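You operate a simulated robot arm through the tools that you are given. There is no shell and no other tool.

You run a simulated robot arm. Do the job below in one go: nothing can be reset, and whatever is moved stays where it is left.

TASK
Draw a 100 ml blank into the flask and pour a sample beside it.
Fine: fill the flask at the carboy's spout to its 100 mark and put it back. Then pour about 60 ml from the plastic beaker into the small one and put it back. Set down upright: flask, plastic beaker.

Only the result counts: the job must be done as asked and must still hold three seconds after the hand-in. Knocking over, shifting, dropping, spilling or breaking anything else fails it.

THE ROBOT
A 7-joint arm with a two-finger parallel gripper, fixed in place. Base frame: the origin is on the floor under the middle of its stand, x ahead of it, y to its left, z up; the work surface is at about z = 950. Lengths are in mm, angles in degrees, forces in N, time in s.
With the tool pointing down near the work surface it reaches from about 220 to 680 mm from the base axis. Its first joint turns from -66.0 to 66.0 degrees. Payload 2.4 kg.
Tool frame: the origin (TCP) lies between the finger pads and is the grasp point; the fingertips stand 30 mm ahead of it; z points along the fingers, y is the line along which they close. The gripper opens to 94 mm. The fingers are 28 mm wide and 10 mm thick; the gripper's body (50 by 96 mm) begins 55 mm behind the TCP.
Orientation is that of the tool frame in the base frame, as a unit quaternion [w, x, y, z]. With the fingers straight down and closing along the base's y, the tool's x points along the base's -x, its y along +y and its z along -z.

THE INTERFACE
- The arm moves only by the tool step_arm. Its argument "plan" is a list that holds one entry, the list of rows, each a list of 7 numbers: the turn, a rotation vector about the tool's x, y, z in degrees, then the shift along the tool's x, y, z in mm, then the finger opening in mm, from 0 to 94. In form: [[[ax, ay, az, tx, ty, tz, fingers], ...]]. A call has 1 to 20 rows; each row is the pose to reach, as a shift and turn from the pose commanded when the call began, along the tool's axes at that moment. A row lasts 0.2 s, in which the tool goes at most 50 mm and 8.6 degrees; a call with a longer step from one row to the next is refused whole, and so is a gripper value outside its range. Where a pose cannot be reached the arm comes as near as it can. A force on the tool above 40 N (or 10 N above the force at the start of the call, whichever is more), or a blocked arm, ends the call early, and 0.2 s more pass. The fingers move at their own pace (about 153 mm/s each) and stop on an object; they squeeze with about 44 N. The grip force told is the motor's: it shows also when the fingers shut on nothing. Time passes only in rows, and 0.2 s behind the last, so rows that repeat a pose let the fingers close. It gives the time, the measured TCP pose, the force on the tool (base axes), the opening and the grip force at its end, in the units of the frame above (readings bear some noise), with the torque about the TCP (base axes, N m) and any sound that the robot's microphone picked up, and new pictures: "views" is both (left out), scene, wrist or none.
- Cameras (640 x 400 px; columns grow to the right, rows downward): "scene" is fixed at [54.8, 467.6, 1458.9]; the picture's right is [-0.77, -0.64, 0.00], its down [-0.27, 0.33, -0.91] and it looks along [0.58, -0.70, -0.42] (base axes); focal length 257 px, centre (320, 200). "wrist" rides on the gripper at [76, 14, -103] in the tool frame; the picture's right is [-0.18, 0.98, 0.00], its down [-0.75, -0.14, -0.64] and it looks along [-0.63, -0.12, 0.77] (tool axes); focal length 243 px, centre (320, 200). There is no depth. A picture from a camera that has moved, and an enlarged one, comes with that camera's place and axes in the base frame and with its lens. The place of the scene camera against the robot may be out by one fixed shift of up to 18 mm in any direction.
- enlarge(camera, box): a new picture of the part [left, top, right, bottom] of that camera's present view, enlarged. No time passes.
- close_job(): hands the job in; it is judged then, once.

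Nothing tells you positions but the pictures and the camera data. Unless the task says otherwise, let go and move clear before handing in.

The tools are called after ">>>" as a command line: name --argument value ..., lists and objects as JSON in quotes. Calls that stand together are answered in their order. step_arm: Moves the arm, as the interface text tells. Its arguments: {"type":"object","properties":{"plan":{"type":"array","items":{"type":"array","items":{"type":"array","items":{"type":"number"}}}},"views":{"type":"string","enum":["both","scene","wrist","none"]}},"required":["plan"]} The other tools are called the same way: enlarge (camera, box) takes an enlarged picture of a part of a camera's view; close_job () hands the job in.

At the start:

```text
clock: 0.0
ee_pos: [285.6, 219.0, 1345.9]
tool_rot: [0.0, 0.0, 1.0, 0.0]
ft_force: [0.7, 0.0, 0.1]
ft_torque: [-0.01, -0.01, 0.02]
gripper_width: 93.9
grasp_force: 0.0
```

scene: 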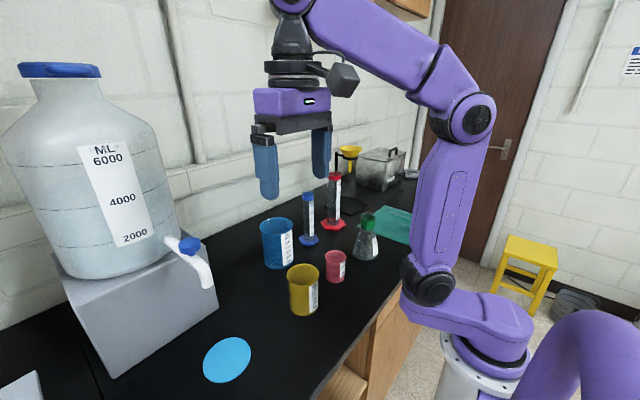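
wrist: 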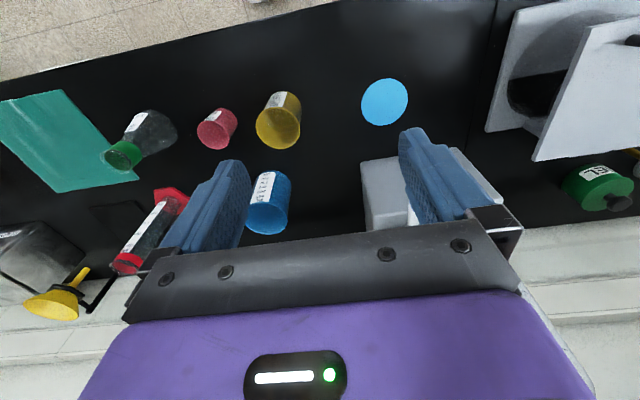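

I see a carboy with a spout on a grey block at the left, several beakers and cylinders, and a flask with a green part near a teal mat. I'll look closer at each before moving.

>>> enlarge --camera "scene" --box '[240, 140, 440, 330]'

>>> enlarge --camera "scene" --box '[40, 200, 290, 400]'

>>> enlarge --camera "wrist" --box '[90, 60, 330, 250]'

>>> enlarge --camera "wrist" --box '[340, 60, 640, 260]'

```text
2.11 times, centred on (340, 235) of scene
camera zoom: at [54.8, 467.6, 1458.9], right [-0.77, -0.64, 0.0], down [-0.27, 0.33, -0.91], along [0.58, -0.7, -0.42], focal length 541 px, centre (278, 126)
```

zoom: 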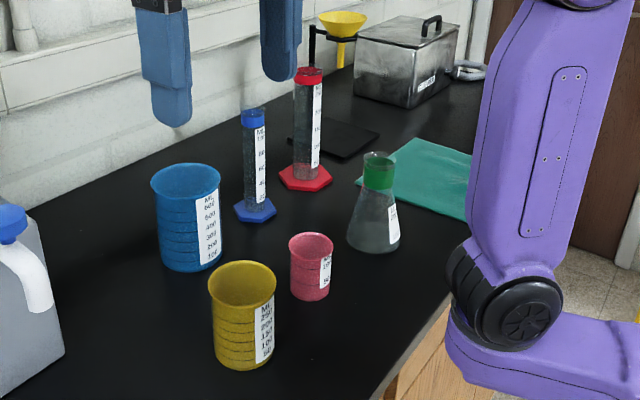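

```text
2.00 times, centred on (165, 300) of scene
camera zoom: at [54.8, 467.6, 1458.9], right [-0.77, -0.64, 0.0], down [-0.27, 0.33, -0.91], along [0.58, -0.7, -0.42], focal length 514 px, centre (630, 0)
```

zoom: 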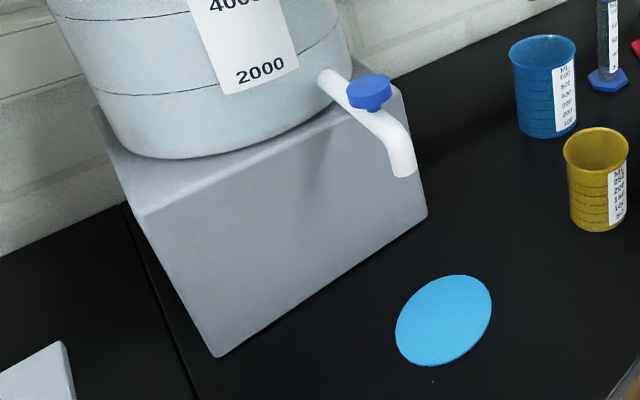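

```text
2.11 times, centred on (210, 155) of wrist
camera zoom: at [210.8, 235.2, 1449.7], right [0.18, 0.98, 0.0], down [0.75, -0.14, 0.64], along [0.63, -0.12, -0.77], focal length 511 px, centre (552, 295)
```

zoom: 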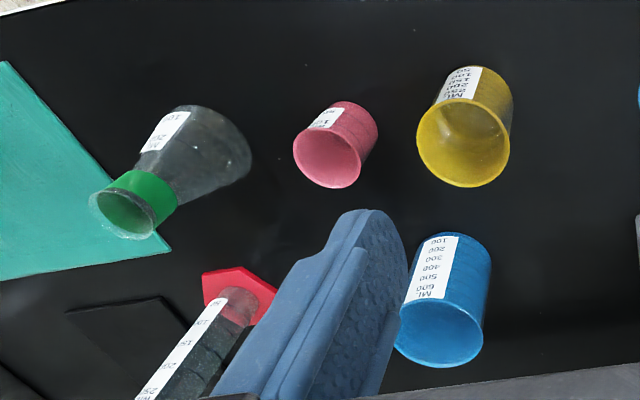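

```text
2.00 times, centred on (490, 160) of wrist
camera zoom: at [210.8, 235.2, 1449.7], right [0.18, 0.98, 0.0], down [0.75, -0.14, 0.64], along [0.63, -0.12, -0.77], focal length 485 px, centre (-20, 280)
```

zoom: 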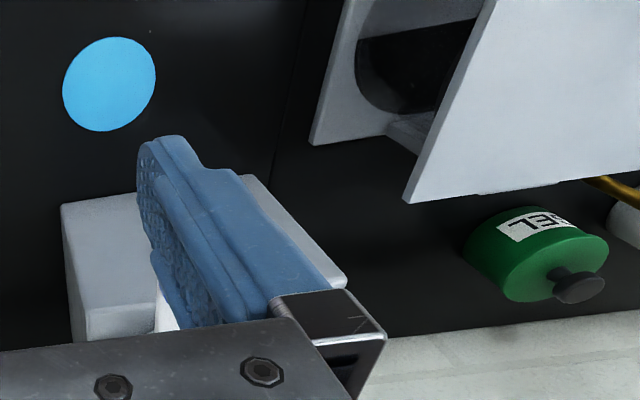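

I see the flask with its green neck at about (365, -155), the small pink beaker at (373, 0), the yellow one at (370, 130) and the blue one at (550, 57). The spout comes out of the carboy toward the robot, above the blue disc at about (395, 335). I'll bring the wrist camera near the spout to look at the tap.

>>> step_arm --plan '[[[0, 0, 0, -20, 20, 5, 94], [0, 0, 0, -45, 45, 15, 94], [0, 0, 0, -70, 70, 25, 94], [0, 0, 0, -95, 95, 35, 94], [0, 0, 0, -105, 110, 40, 94], [0, 0, 0, -105, 110, 40, 94]]]' --views "both"

```text
clock: 1.4
ee_pos: [392.2, 330.2, 1306.2]
tool_rot: [-0.001, 0.001, 1.0, 0.0]
ft_force: [0.0, 0.4, 0.2]
ft_torque: [0.01, 0.03, 0.01]
gripper_width: 93.9
grasp_force: 0.1
camera wrist: at [316.2, 346.7, 1408.8], right [0.18, 0.98, 0.0], down [0.75, -0.14, 0.64], along [0.63, -0.12, -0.77], focal length 243 px, centre (320, 200)
```

scene: 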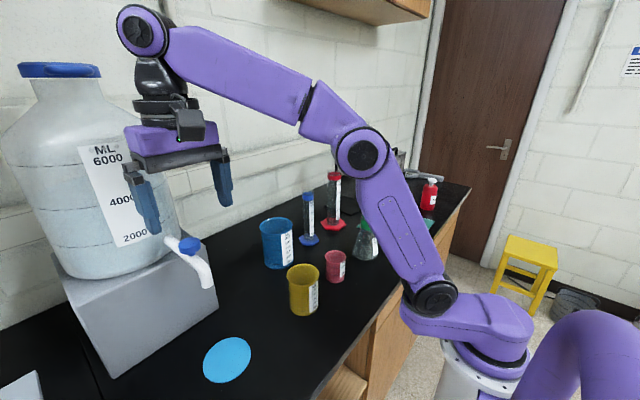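
wrist: 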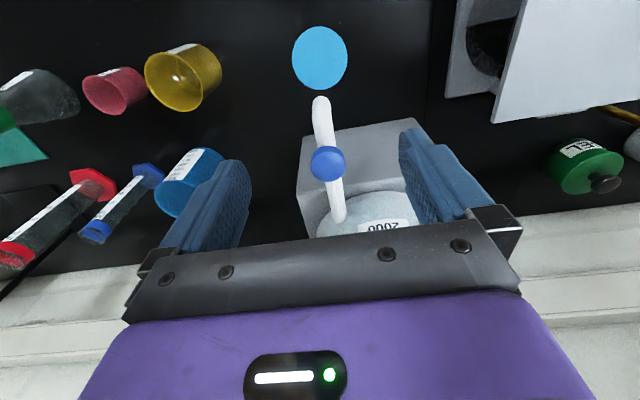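

>>> enlarge --camera "wrist" --box '[270, 80, 400, 240]'

>>> enlarge --camera "wrist" --box '[60, 20, 240, 140]'

>>> enlarge --camera "scene" --box '[250, 170, 390, 320]'

>>> enlarge --camera "scene" --box '[130, 210, 250, 310]'

```text
2.50 times, centred on (335, 160) of wrist
camera zoom: at [316.2, 346.7, 1408.8], right [0.18, 0.98, 0.0], down [0.75, -0.14, 0.64], along [0.63, -0.12, -0.77], focal length 606 px, centre (282, 300)
```

zoom: 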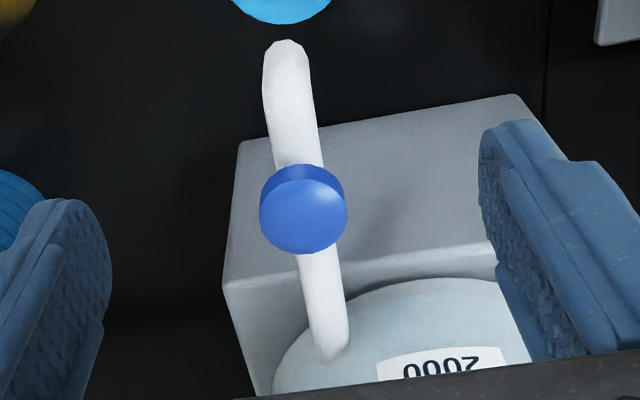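

```text
3.33 times, centred on (150, 80) of wrist
camera zoom: at [316.2, 346.7, 1408.8], right [0.18, 0.98, 0.0], down [0.75, -0.14, 0.64], along [0.63, -0.12, -0.77], focal length 809 px, centre (887, 600)
```

zoom: 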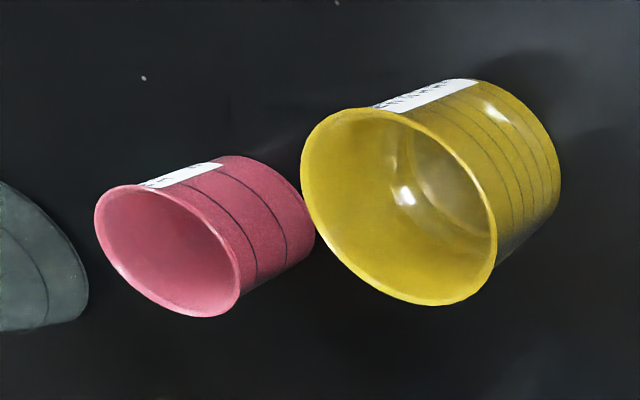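

```text
2.67 times, centred on (320, 245) of scene
camera zoom: at [54.8, 467.7, 1458.9], right [-0.77, -0.64, 0.0], down [-0.27, 0.33, -0.91], along [0.58, -0.7, -0.42], focal length 685 px, centre (320, 80)
```

zoom: 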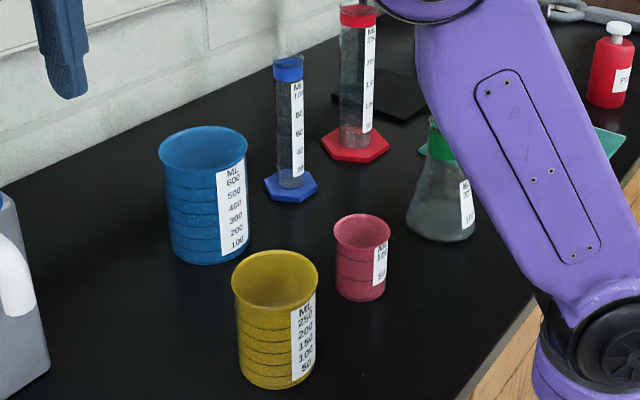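

```text
4.00 times, centred on (190, 260) of scene
camera zoom: at [54.8, 467.7, 1458.9], right [-0.77, -0.64, 0.0], down [-0.27, 0.33, -0.91], along [0.58, -0.7, -0.42], focal length 1028 px, centre (840, -40)
```

zoom: 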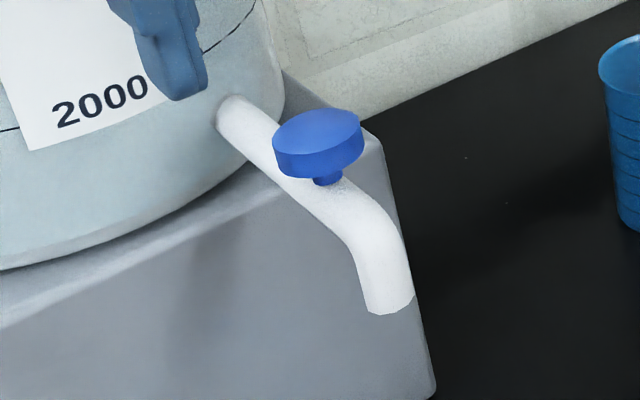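

The tap has a round blue button on a stem above the spout at about (434, 333, 1220), and the spout tip is near (397, 334, 1145), right above the disc. Next I'll look at the beakers and flask from above to find which holds liquid and read the marks.

>>> step_arm --plan '[[[0, 0, 0, 10, -35, 0, 94], [0, 0, 0, 25, -80, 0, 94], [0, 0, 0, 45, -125, 0, 94], [0, 0, 0, 65, -170, 0, 94], [0, 0, 0, 85, -215, 0, 94], [0, 0, 0, 100, -255, 0, 94], [0, 0, 0, 102, -270, 0, 94], [0, 0, 0, 102, -270, 0, 94]]]' --views "both"

```text
clock: 3.2
ee_pos: [290.4, 60.0, 1307.1]
tool_rot: [0.0, 0.0, 1.0, 0.0]
ft_force: [0.0, 0.9, -0.3]
ft_torque: [0.03, -0.01, 0.04]
gripper_width: 94.2
grasp_force: 0.0
camera wrist: at [214.2, 76.6, 1410.0], right [0.18, 0.98, 0.0], down [0.75, -0.14, 0.64], along [0.63, -0.12, -0.77], focal length 243 px, centre (320, 200)
```

scene: 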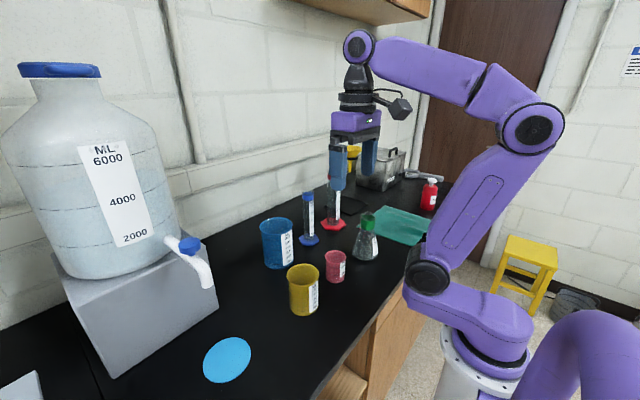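
wrist: 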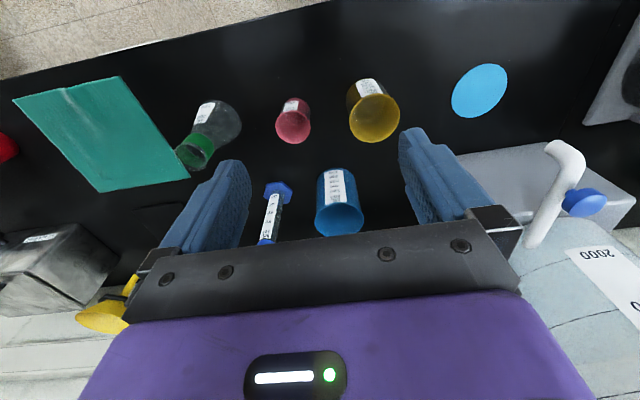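

>>> enlarge --camera "wrist" --box '[340, 70, 410, 150]'

>>> enlarge --camera "wrist" --box '[260, 80, 330, 160]'

>>> enlarge --camera "wrist" --box '[165, 90, 255, 180]'

>>> enlarge --camera "wrist" --box '[300, 160, 380, 245]'

>>> enlarge --camera "scene" --box '[340, 200, 400, 270]'

>>> enlarge --camera "scene" --box '[280, 240, 350, 320]'

```text
5.00 times, centred on (375, 110) of wrist
camera zoom: at [214.2, 76.6, 1410.0], right [0.18, 0.98, 0.0], down [0.75, -0.14, 0.64], along [0.63, -0.12, -0.77], focal length 1213 px, centre (45, 650)
```

zoom: 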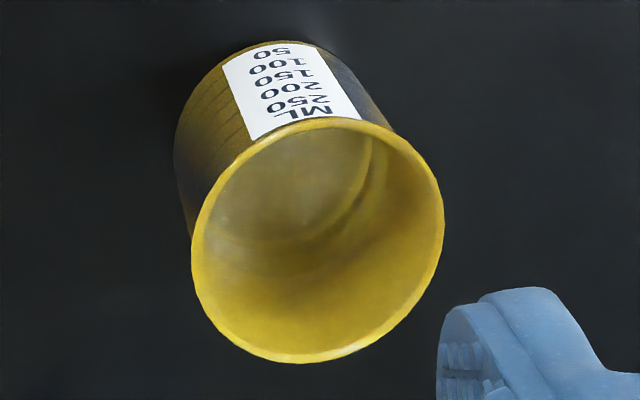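

```text
5.00 times, centred on (295, 120) of wrist
camera zoom: at [214.2, 76.6, 1410.0], right [0.18, 0.98, 0.0], down [0.75, -0.14, 0.64], along [0.63, -0.12, -0.77], focal length 1213 px, centre (445, 600)
```

zoom: 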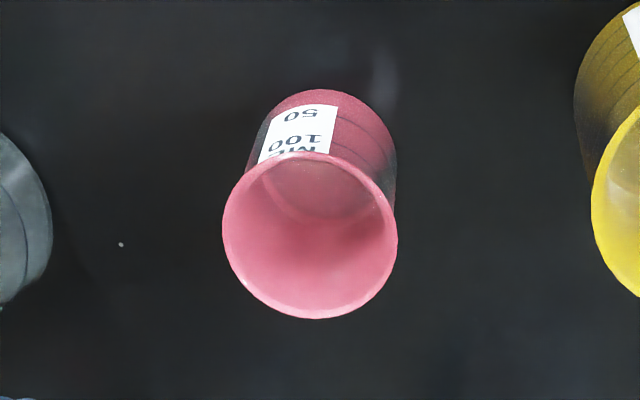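

```text
4.44 times, centred on (210, 135) of wrist
camera zoom: at [214.2, 76.6, 1410.0], right [0.18, 0.98, 0.0], down [0.75, -0.14, 0.64], along [0.63, -0.12, -0.77], focal length 1078 px, centre (809, 489)
```

zoom: 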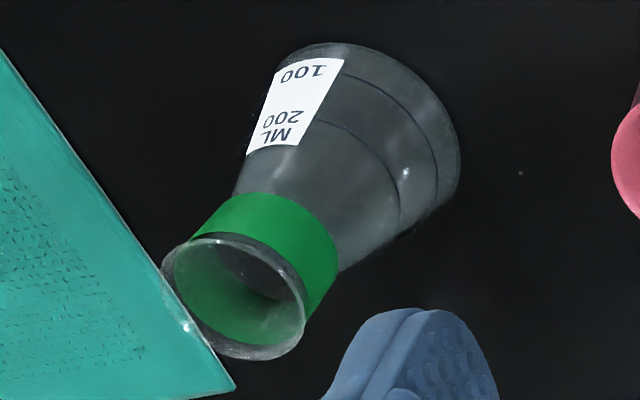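

```text
4.71 times, centred on (340, 202) of wrist
camera zoom: at [214.2, 76.6, 1410.0], right [0.18, 0.98, 0.0], down [0.75, -0.14, 0.64], along [0.63, -0.12, -0.77], focal length 1142 px, centre (226, 188)
```

zoom: 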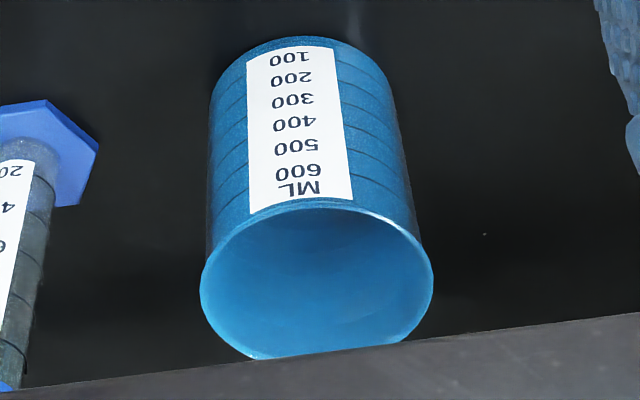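

```text
5.71 times, centred on (370, 235) of scene
camera zoom: at [54.8, 467.6, 1458.9], right [-0.77, -0.64, 0.0], down [-0.27, 0.33, -0.91], along [0.58, -0.7, -0.42], focal length 1468 px, centre (34, 0)
```

zoom: 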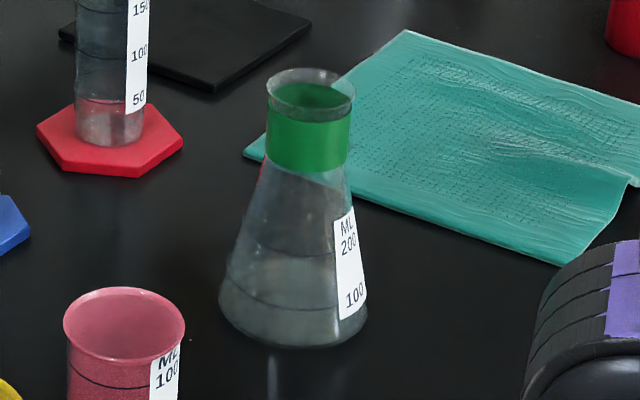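

```text
5.00 times, centred on (315, 280) of scene
camera zoom: at [54.8, 467.6, 1458.9], right [-0.77, -0.64, 0.0], down [-0.27, 0.33, -0.91], along [0.58, -0.7, -0.42], focal length 1285 px, centre (345, -200)
```

zoom: 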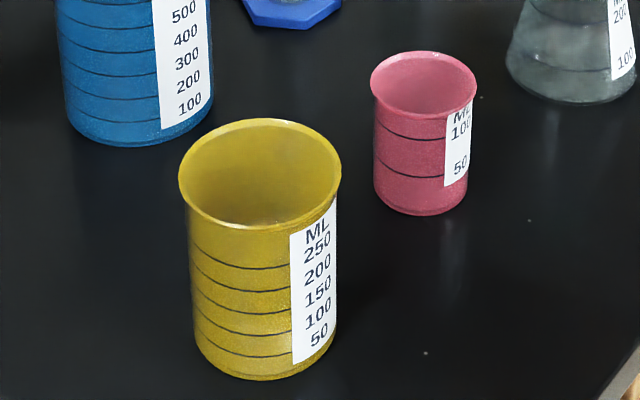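

The yellow beaker holds clear liquid and carries 50–250 marks, so I take it as the source. The pink one has 50/100 marks, and the flask stands at about (354, -140) with its mouth near z 1102. I'll bring the hand toward the flask with yaw and tilt, so the gripper body stays clear of the spout later.

>>> step_arm --plan '[[[0, 0, -4, 4, -35, 5, 94], [0, 0, -9, 8, -80, 10, 94], [0, 0, -14, 12, -125, 15, 94], [0, 0, -19, 16, -170, 20, 94], [0, 0, -24, 20, -215, 25, 94], [0, 0, -29, 24, -245, 30, 94], [0, 0, -30, 26, -252, 30, 94], [0, 0, -30, 26, -252, 30, 94]]]' --views "both"

```text
clock: 5.0
ee_pos: [266.0, -191.8, 1277.8]
tool_rot: [0.0, -0.259, 0.966, 0.0]
ft_force: [0.0, -0.5, -0.3]
ft_torque: [-0.01, -0.01, 0.0]
gripper_width: 93.9
grasp_force: 0.0
camera wrist: at [192.2, -216.6, 1379.8], right [-0.33, 0.94, 0.0], down [0.72, 0.25, 0.64], along [0.61, 0.21, -0.77], focal length 243 px, centre (320, 200)
```

scene: 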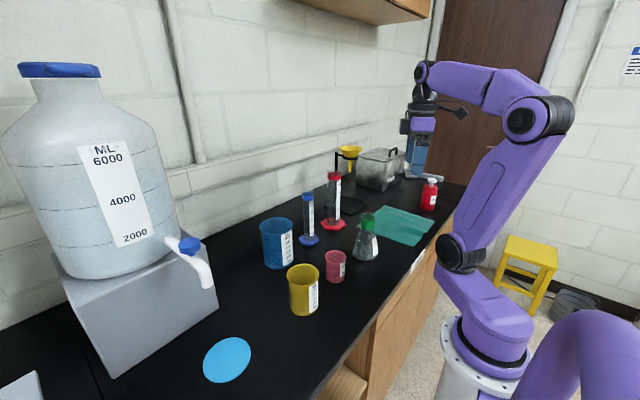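
wrist: 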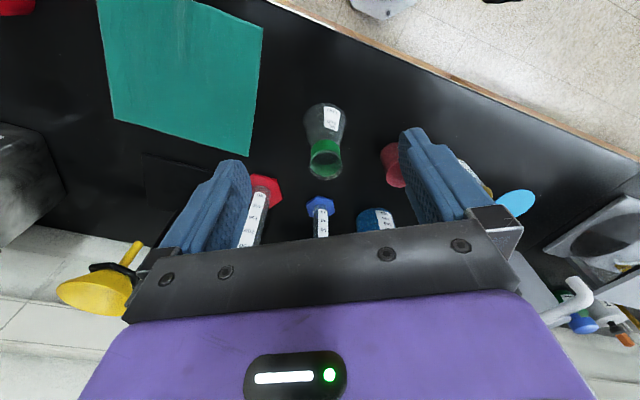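

The flask is now in the middle of the wrist view. I'll zoom in to fix its position precisely.

>>> enlarge --camera "wrist" --box '[280, 90, 370, 190]'

>>> enlarge --camera "scene" --box '[340, 200, 400, 270]'

```text
4.00 times, centred on (325, 140) of wrist
camera zoom: at [192.2, -216.6, 1379.8], right [-0.33, 0.94, 0.0], down [0.72, 0.25, 0.64], along [0.61, 0.21, -0.77], focal length 970 px, centre (300, 440)
```

zoom: 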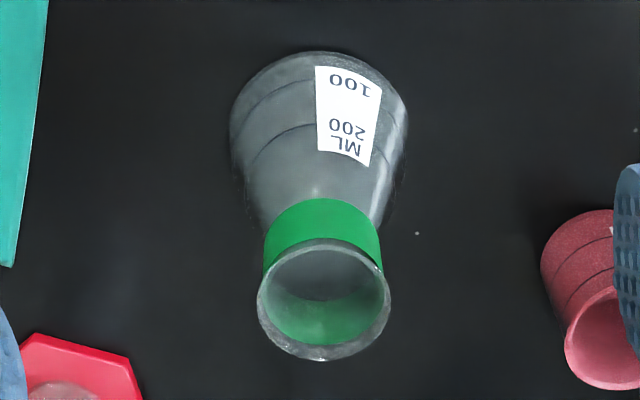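

```text
5.71 times, centred on (370, 235) of scene
camera zoom: at [54.8, 467.6, 1458.9], right [-0.77, -0.64, 0.0], down [-0.27, 0.33, -0.91], along [0.58, -0.7, -0.42], focal length 1468 px, centre (34, 0)
```

zoom: 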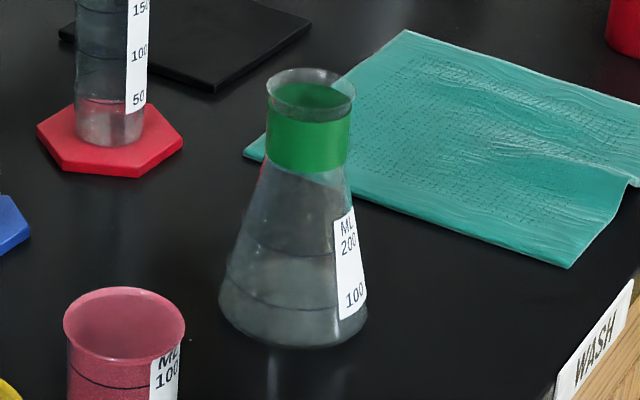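

The two views agree that the flask is at about (360, -148.5), with its mouth near z 1088 and the green band at z 1050–1080. I'll tilt the hand about 60° from vertical and stop short of the flask.

>>> step_arm --plan '[[[0, -7, 0, 1, -1, 12, 94], [0, -14, 0, 2, -2, 24, 94], [0, -21, 0, 3, -3, 36, 94], [0, -28, 0, 4, -4, 48, 94], [0, -35, 0, 5, -5, 60, 94], [0, -42, 0, 6, -6, 72, 94], [0, -49, 0, 7, -7, 84, 94], [0, -56, 0, 8, -8, 96, 94], [0, -60, 0, 9, -9, 108, 94], [0, -60, 0, 9, -9, 110, 94]]]' --views "both"

```text
clock: 7.2
ee_pos: [259.5, -204.9, 1166.4]
tool_rot: [0.483, -0.225, 0.836, 0.13]
ft_force: [0.5, 0.3, -0.4]
ft_torque: [-0.04, 0.02, -0.01]
gripper_width: 94.0
grasp_force: 0.0
camera wrist: at [143.1, -253.7, 1151.8], right [-0.41, 0.9, 0.16], down [-0.09, -0.21, 0.97], along [0.91, 0.39, 0.16], focal length 243 px, centre (320, 200)
```

scene: 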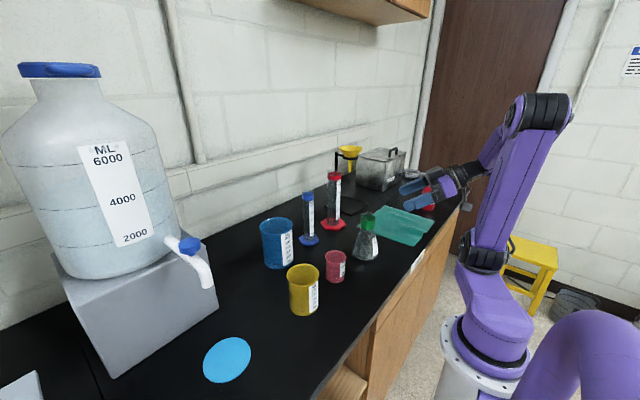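
wrist: 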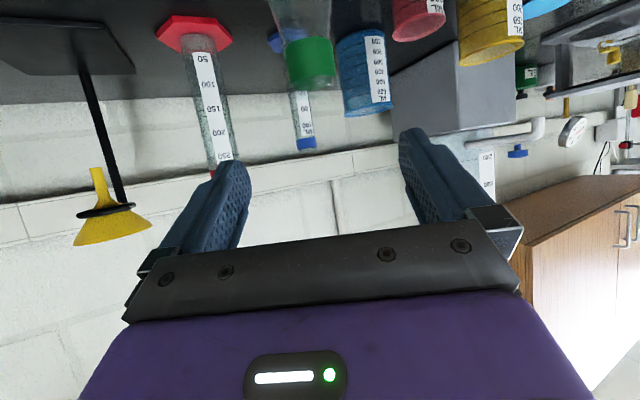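

The tilted pose was reached cleanly. I'll check the flask's alignment in this view before closing in.

>>> enlarge --camera "wrist" --box '[250, 0, 370, 110]'

```text
3.64 times, centred on (310, 55) of wrist
camera zoom: at [143.1, -253.7, 1151.8], right [-0.41, 0.9, 0.16], down [-0.09, -0.21, 0.97], along [0.91, 0.39, 0.16], focal length 882 px, centre (356, 727)
```

zoom: 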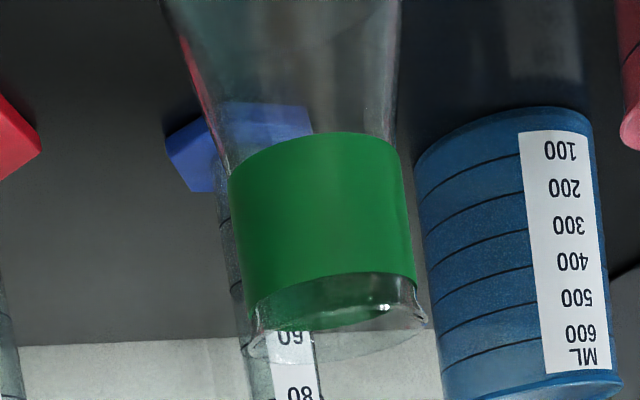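

The projected flask position matches the picture to within a couple of millimetres. I'll move in around the neck.

>>> step_arm --plan '[[[0, 0, 0, 10, 0, 30, 94], [0, 0, 0, 20, -1, 60, 94], [0, 0, 0, 28, -1.4, 90, 94], [0, 0, 0, 28.5, -1.4, 115, 94], [0, 0, 0, 28.5, -1.4, 135, 94], [0, 0, 0, 28.5, -1.4, 149, 94], [0, 0, 0, 28.5, -1.4, 149, 94]]]' --views "both"

```text
clock: 8.8
ee_pos: [361.4, -149.7, 1066.4]
tool_rot: [0.483, -0.224, 0.836, 0.13]
ft_force: [1.0, 0.4, -0.4]
ft_torque: [-0.03, -0.01, 0.0]
gripper_width: 93.9
grasp_force: 0.1
camera wrist: at [244.2, -198.5, 1053.2], right [-0.41, 0.9, 0.16], down [-0.08, -0.21, 0.97], along [0.91, 0.39, 0.16], focal length 243 px, centre (320, 200)
```

scene: 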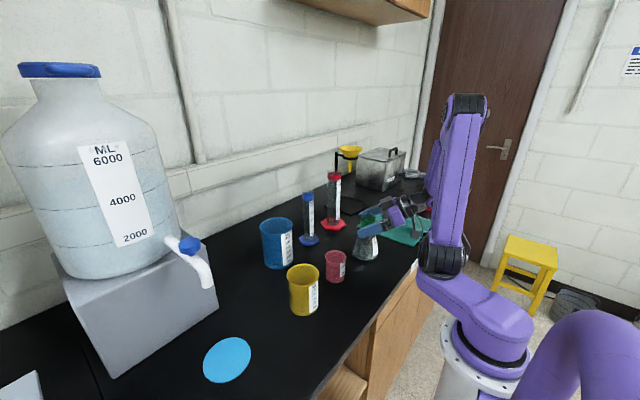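
wrist: 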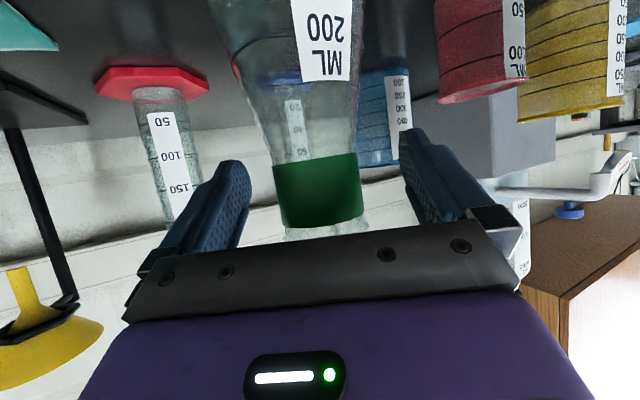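

The green neck is centred between the fingers. I'll close on it.

>>> step_arm --plan '[[[0, 0, 0, 0, 0, 0, 60], [0, 0, 0, 0, 0, 0, 36], [0, 0, 0, 0, 0, 0, 36], [0, 0, 0, 0, 0, 0, 36]]]' --views "both"

```text
clock: 9.8
ee_pos: [360.9, -148.9, 1068.1]
tool_rot: [0.483, -0.224, 0.836, 0.129]
ft_force: [-0.2, 0.7, 0.3]
ft_torque: [0.04, -0.01, -0.02]
gripper_width: 44.2
grasp_force: 43.7
camera wrist: at [244.0, -198.5, 1053.3], right [-0.41, 0.9, 0.16], down [-0.08, -0.21, 0.97], along [0.91, 0.39, 0.16], focal length 243 px, centre (320, 200)
```

scene: 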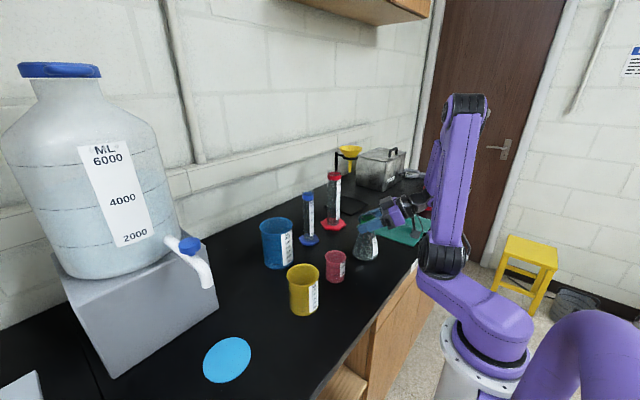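
wrist: 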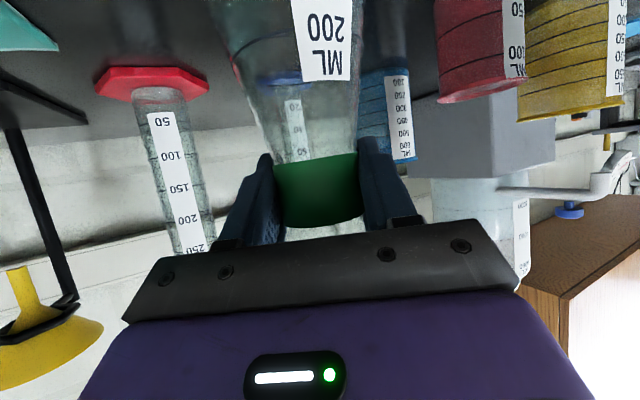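

The flask is held at its neck (opening 44.2 mm, grip pose about (361, -149, 1067)). I'll lift it straight up and check the grip.

>>> step_arm --plan '[[[0, 0, 0, -7, 0, -4, 36], [0, 0, 0, -26, 0, -15, 36], [0, 0, 0, -56, 0, -32, 36], [0, 0, 0, -91, 0, -52.5, 36], [0, 0, 0, -121, 0, -70, 36], [0, 0, 0, -130, 0, -75, 36], [0, 0, 0, -130, 0, -75, 36]]]' --views "both"

```text
clock: 11.4
ee_pos: [359.8, -148.4, 1217.6]
tool_rot: [0.484, -0.224, 0.836, 0.13]
ft_force: [0.5, -0.2, 0.1]
ft_torque: [0.01, -0.02, -0.01]
gripper_width: 36.0
grasp_force: 0.0
camera wrist: at [243.0, -197.6, 1203.5], right [-0.41, 0.9, 0.16], down [-0.08, -0.21, 0.97], along [0.91, 0.39, 0.16], focal length 243 px, centre (320, 200)
```

scene: 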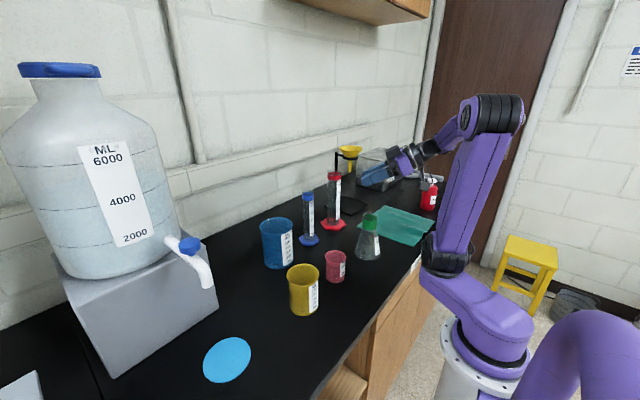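
wrist: 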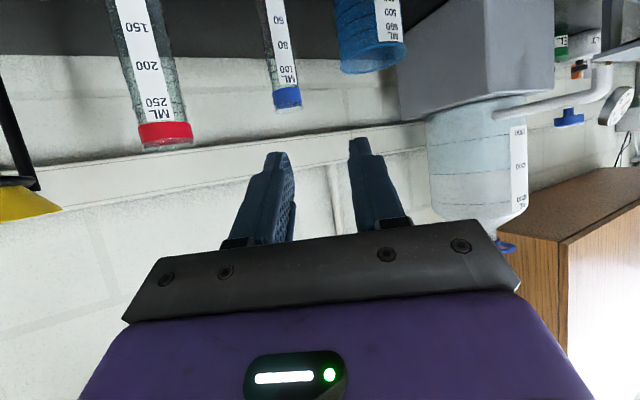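

The fingers closed to 36 mm, so the flask slipped out and seems still to be standing. I'll check where it is now.

>>> enlarge --camera "scene" --box '[340, 200, 400, 270]'

>>> enlarge --camera "scene" --box '[350, 130, 450, 200]'

```text
5.71 times, centred on (370, 235) of scene
camera zoom: at [54.7, 467.6, 1458.9], right [-0.77, -0.64, 0.0], down [-0.27, 0.33, -0.91], along [0.58, -0.7, -0.42], focal length 1468 px, centre (34, 0)
```

zoom: 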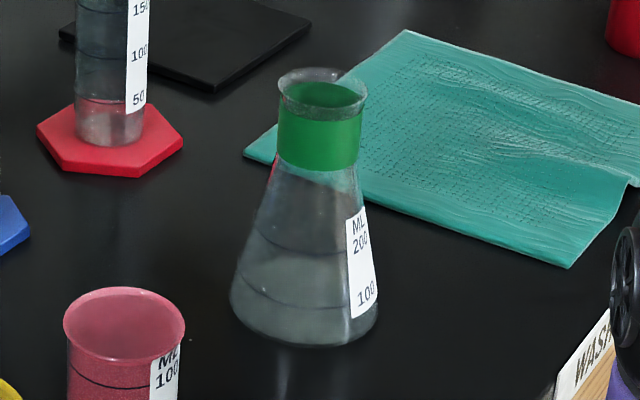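

```text
5.71 times, centred on (400, 165) of scene
camera zoom: at [54.7, 467.6, 1458.9], right [-0.77, -0.64, 0.0], down [-0.27, 0.33, -0.91], along [0.58, -0.7, -0.42], focal length 1468 px, centre (-137, 400)
```

zoom: 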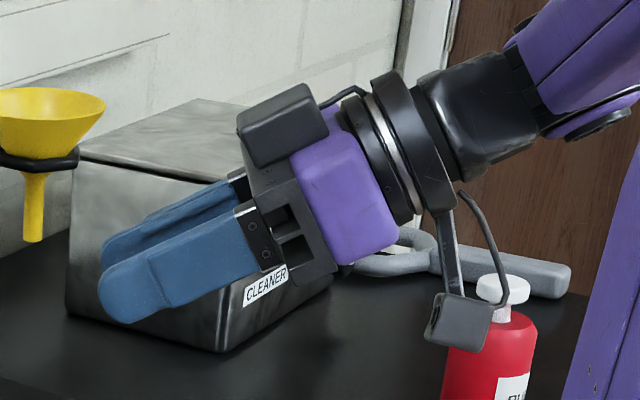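

The flask still stands, shifted about 6 mm toward the robot, to roughly (355, -152.5). I'll back off, come down again and re-grasp, then lift in small steps while watching the grip.

>>> step_arm --plan '[[[0, 0, 0, 0, 0, -40, 94], [0, 0, 0, 30, -0.5, -60, 94], [0, 0, 0, 75, -1, -60, 94], [0, 0, 0, 112, -1, -60, 94], [0, 0, 0, 130, -1.1, -60, 94], [0, 0, 0, 130, -1.1, -60, 94], [0, 0, 0, 130, -1.1, -60, 94]]]' --views "both"

>>> enlarge --camera "wrist" --box '[250, 20, 390, 130]'

```text
clock: 13.0
ee_pos: [260.0, -205.6, 1134.2]
tool_rot: [0.483, -0.223, 0.837, 0.129]
ft_force: [-0.4, 1.5, -0.2]
ft_torque: [-0.01, 0.0, 0.03]
gripper_width: 94.4
grasp_force: 0.0
camera wrist: at [142.5, -255.6, 1120.2], right [-0.41, 0.9, 0.16], down [-0.08, -0.21, 0.97], along [0.91, 0.39, 0.16], focal length 243 px, centre (320, 200)
```

scene: 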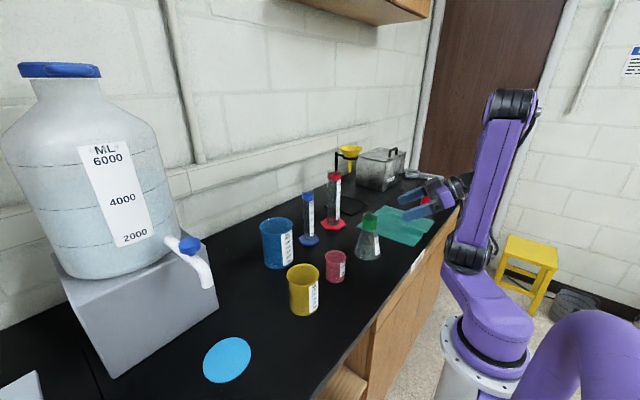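
wrist: 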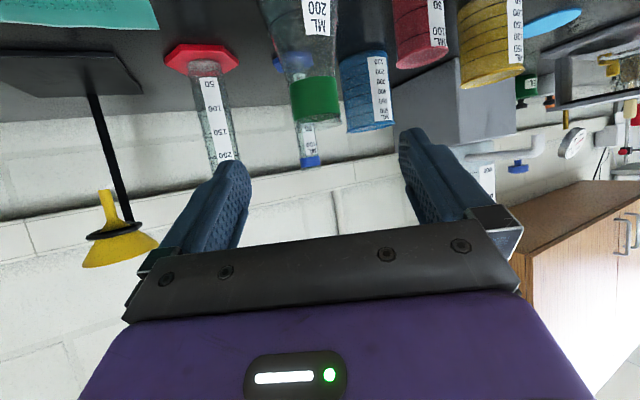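

```text
3.64 times, centred on (320, 75) of wrist
camera zoom: at [142.5, -255.6, 1120.2], right [-0.41, 0.9, 0.16], down [-0.08, -0.21, 0.97], along [0.91, 0.39, 0.16], focal length 882 px, centre (320, 654)
```

zoom: 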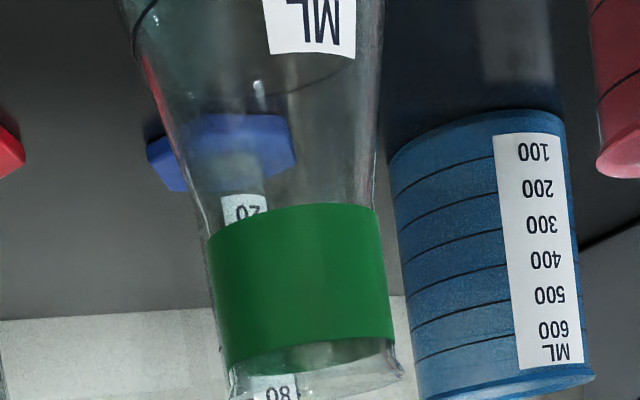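

The flask's position is confirmed by the zoom. I'll approach, close firmly and test with a tiny lift.

>>> step_arm --plan '[[[0, 0, 0, 1, -0.8, 40, 94], [0, 0, 0, 2.7, -2, 80, 94], [0, 0, 0, 2.7, -2.3, 110, 94], [0, 0, 0, 2.7, -2.3, 129, 94], [0, 0, 0, 2.7, -2.3, 130, 94], [0, 0, 0, 2.7, -2.3, 130, 60], [0, 0, 0, 2.7, -2.3, 130, 20], [0, 0, 0, 2.7, -2.3, 130, 20], [0, 0, 0, 2.7, -2.3, 130, 20], [0, 0, 0, 2.7, -2.3, 130, 20]]]' --views "both"

>>> enlarge --camera "scene" --box '[340, 190, 410, 270]'

>>> enlarge --camera "wrist" --box '[220, 100, 420, 250]'

```text
clock: 15.2
ee_pos: [357.3, -154.9, 1067.5]
tool_rot: [0.483, -0.225, 0.836, 0.13]
ft_force: [0.1, -0.3, -0.3]
ft_torque: [0.03, 0.0, 0.01]
gripper_width: 44.0
grasp_force: 43.8
camera wrist: at [240.7, -204.0, 1053.1], right [-0.41, 0.9, 0.16], down [-0.08, -0.21, 0.97], along [0.91, 0.39, 0.16], focal length 243 px, centre (320, 200)
```

scene: 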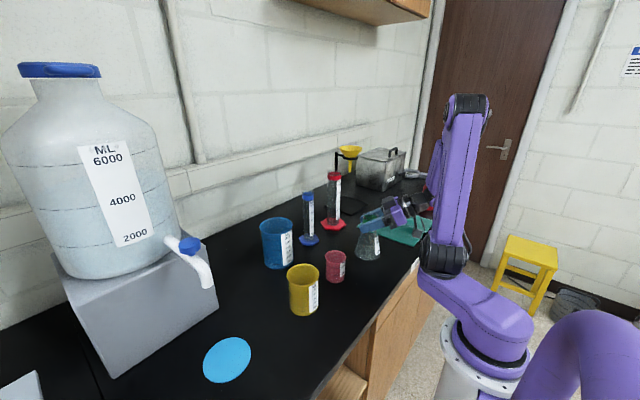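
wrist: 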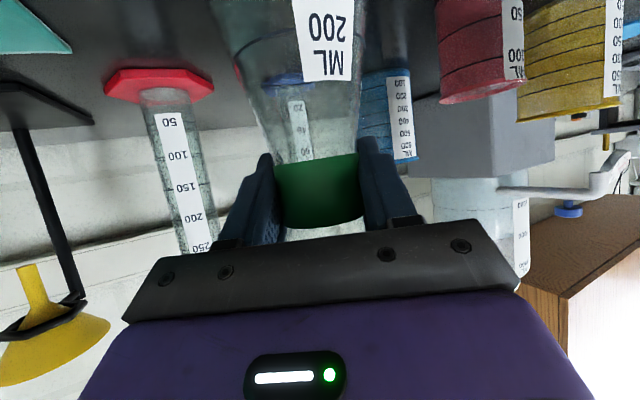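

```text
5.00 times, centred on (375, 230) of scene
camera zoom: at [54.8, 467.6, 1458.9], right [-0.77, -0.64, 0.0], down [-0.27, 0.33, -0.91], along [0.58, -0.7, -0.42], focal length 1285 px, centre (45, 50)
```

zoom: 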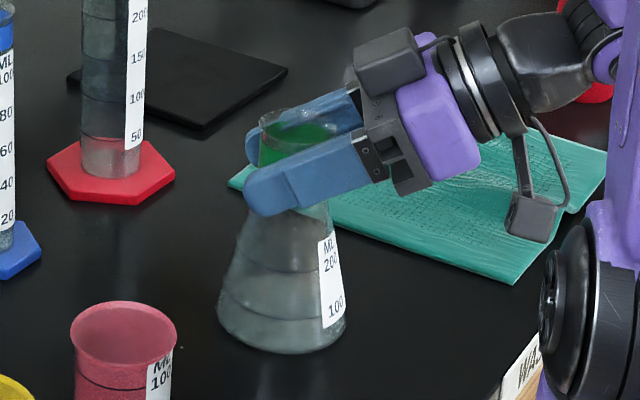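

```text
2.67 times, centred on (320, 175) of wrist
camera zoom: at [240.7, -204.0, 1053.1], right [-0.41, 0.9, 0.16], down [-0.08, -0.21, 0.97], along [0.91, 0.39, 0.16], focal length 647 px, centre (320, 267)
```

zoom: 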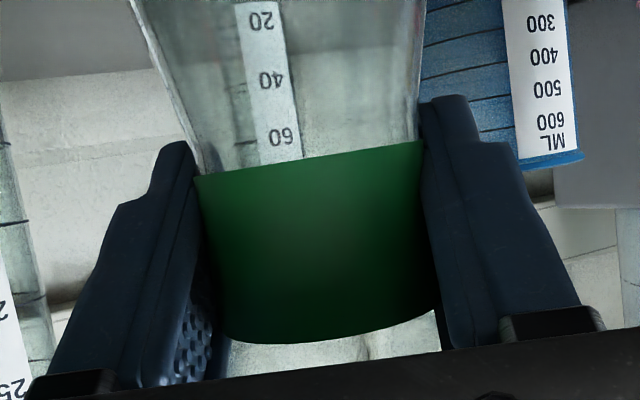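

The pads sit squarely on the band. I'll lift a few millimetres slowly and check whether the flask follows.

>>> step_arm --plan '[[[0, 0, 0, -0.9, 0, -0.5, 10], [0, 0, 0, -1.7, 0, -1, 10], [0, 0, 0, -2.6, 0, -1.5, 10], [0, 0, 0, -3.5, 0, -2, 10], [0, 0, 0, -4.3, 0, -2.5, 10], [0, 0, 0, -5.2, 0, -3, 10], [0, 0, 0, -5.2, 0, -3, 10]]]' --views "both"

>>> enlarge --camera "scene" --box '[340, 190, 410, 270]'

>>> enlarge --camera "wrist" --box '[220, 100, 420, 250]'

```text
clock: 16.8
ee_pos: [357.8, -154.3, 1073.6]
tool_rot: [0.483, -0.224, 0.836, 0.129]
ft_force: [-0.9, -0.9, -0.7]
ft_torque: [-0.04, -0.02, 0.01]
gripper_width: 44.0
grasp_force: 44.2
camera wrist: at [240.6, -203.4, 1059.4], right [-0.41, 0.9, 0.16], down [-0.08, -0.21, 0.97], along [0.91, 0.39, 0.16], focal length 243 px, centre (320, 200)
```

scene: 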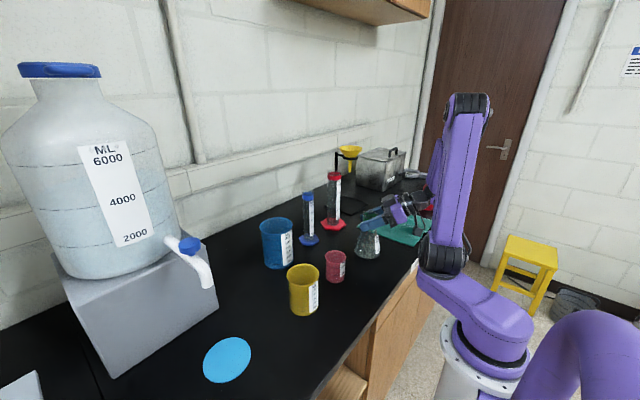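
wrist: 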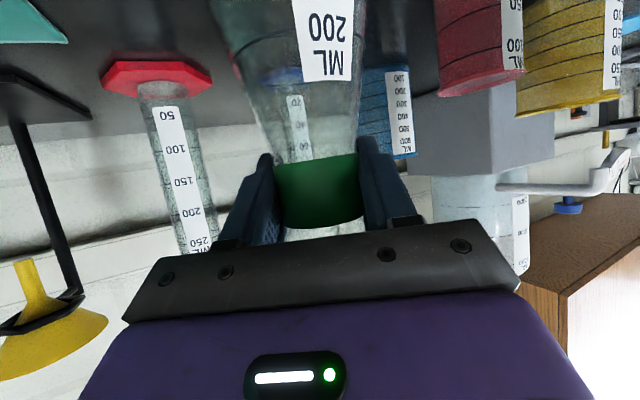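

```text
5.00 times, centred on (375, 230) of scene
camera zoom: at [54.8, 467.6, 1458.9], right [-0.77, -0.64, 0.0], down [-0.27, 0.33, -0.91], along [0.58, -0.7, -0.42], focal length 1285 px, centre (45, 50)
```

zoom: 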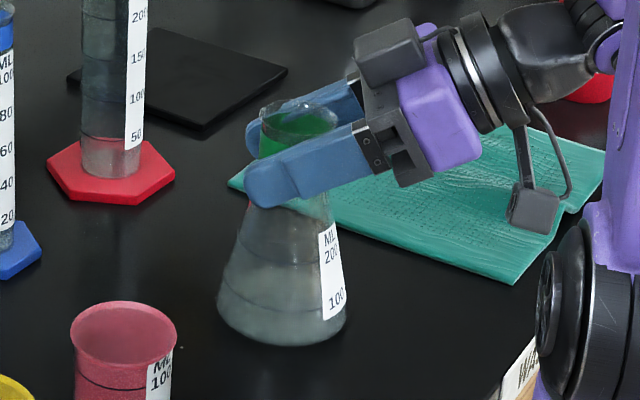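

```text
2.67 times, centred on (320, 175) of wrist
camera zoom: at [240.6, -203.4, 1059.4], right [-0.41, 0.9, 0.16], down [-0.08, -0.21, 0.97], along [0.91, 0.39, 0.16], focal length 647 px, centre (320, 267)
```

zoom: 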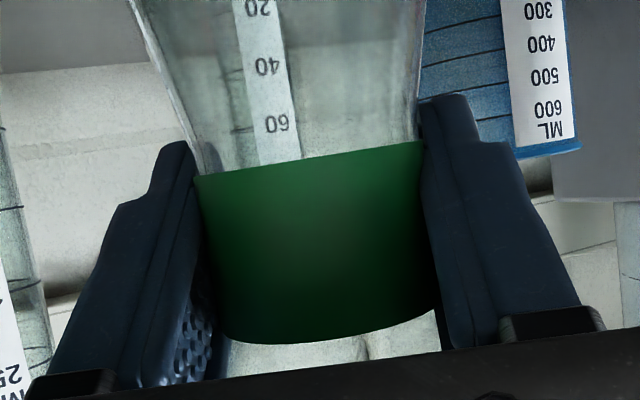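

The flask rose with the hand this time, and the grip is steady. I'll continue lifting gently.

>>> step_arm --plan '[[[0, 0, 0, -3, 0, -1.7, 10], [0, 0, 0, -7, 0, -4, 10], [0, 0, 0, -12, 0, -7, 10], [0, 0, 0, -18, 0, -10.4, 10], [0, 0, 0, -24, 0, -13.9, 10], [0, 0, 0, -30, 0, -17.3, 10], [0, 0, 0, -34, 0, -19.6, 10], [0, 0, 0, -34, 0, -19.6, 10]]]' --views "both"

>>> enlarge --camera "wrist" --box '[220, 100, 420, 250]'

```text
clock: 18.6
ee_pos: [356.1, -154.0, 1112.8]
tool_rot: [0.483, -0.224, 0.836, 0.129]
ft_force: [1.4, -0.2, -1.5]
ft_torque: [-0.02, -0.02, 0.02]
gripper_width: 43.9
grasp_force: 44.2
camera wrist: at [240.3, -203.4, 1098.9], right [-0.41, 0.9, 0.16], down [-0.08, -0.21, 0.97], along [0.91, 0.39, 0.16], focal length 243 px, centre (320, 200)
```

scene: 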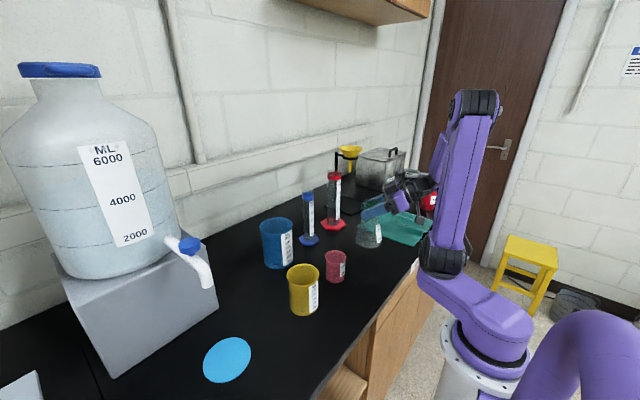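
wrist: 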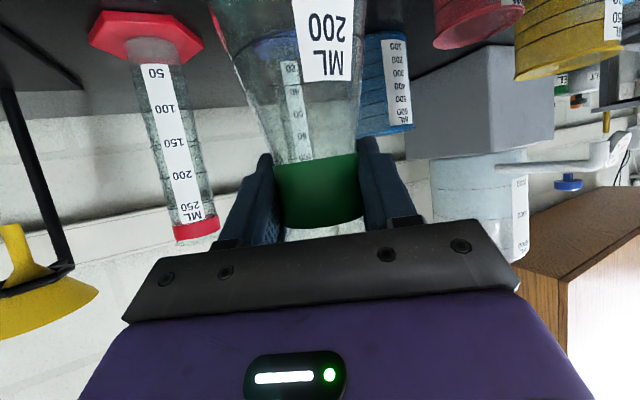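

```text
2.67 times, centred on (320, 175) of wrist
camera zoom: at [240.3, -203.4, 1098.9], right [-0.41, 0.9, 0.16], down [-0.08, -0.21, 0.97], along [0.91, 0.39, 0.16], focal length 647 px, centre (320, 267)
```

zoom: 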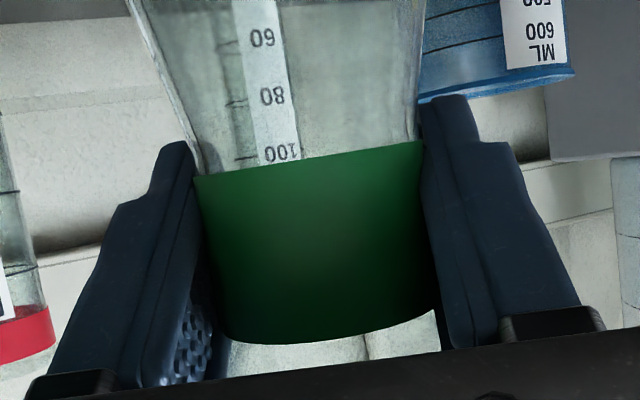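

The flask is held firmly at z +45. I'll lift the rest of the way and carry it over the beakers toward the spout side at moderate speed, turning the hand gradually.

>>> step_arm --plan '[[[0, 0, 0, -8.7, 0, -5, 10], [0, 0, 0, -24.2, 0, -14, 10], [0, 0, 0, -43.3, 0, -25, 10], [0, 0, 0, -64.1, 0, -37, 10], [0, 0, 0, -84, 0, -48.5, 10], [-0.9, 0, -0.5, -87, 13, -43, 10], [-2.6, 0, -1.5, -94, 39, -31, 10], [-5.2, 0, -3, -104.1, 78.2, -13.7, 10], [-6.9, 0, -4, -110.8, 104.2, -2.1, 10], [-8.7, 0, -5, -117.5, 130.3, 9.5, 10], [-10.4, 0, -6, -124.2, 156.4, 21.1, 10], [-12.1, 0, -7, -130.9, 182.4, 32.7, 10], [-13.9, 0, -8, -137.6, 208.5, 44.3, 10], [-13.9, 0, -8, -137.6, 208.5, 44.3, 10]]]' --views "both"

```text
clock: 21.6
ee_pos: [344.6, 81.5, 1207.1]
tool_rot: [0.46, -0.339, 0.797, 0.196]
ft_force: [0.5, 0.0, -0.8]
ft_torque: [-0.03, -0.01, 0.0]
gripper_width: 43.9
grasp_force: 44.1
camera wrist: at [247.1, 1.5, 1193.5], right [-0.64, 0.75, 0.16], down [-0.02, -0.23, 0.97], along [0.77, 0.62, 0.16], focal length 243 px, centre (320, 200)
```

scene: 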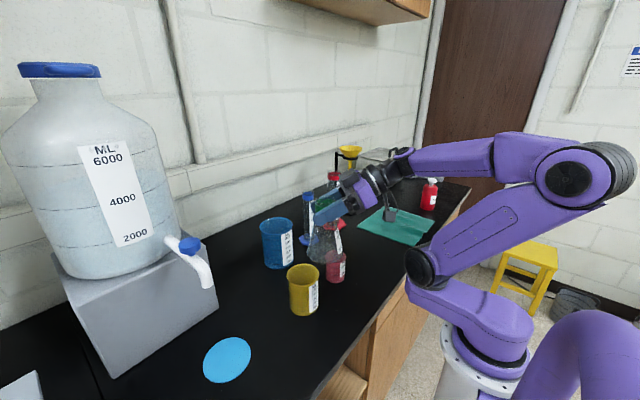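
wrist: 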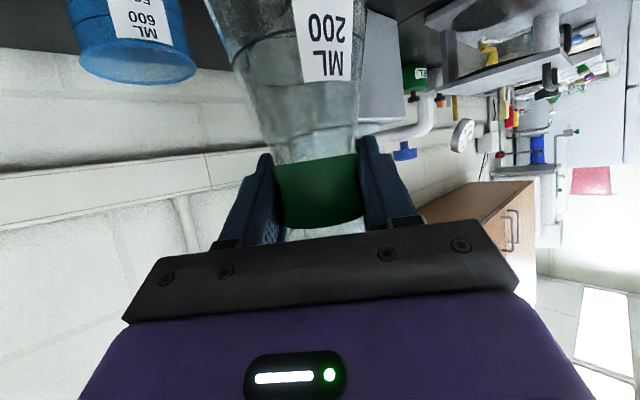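

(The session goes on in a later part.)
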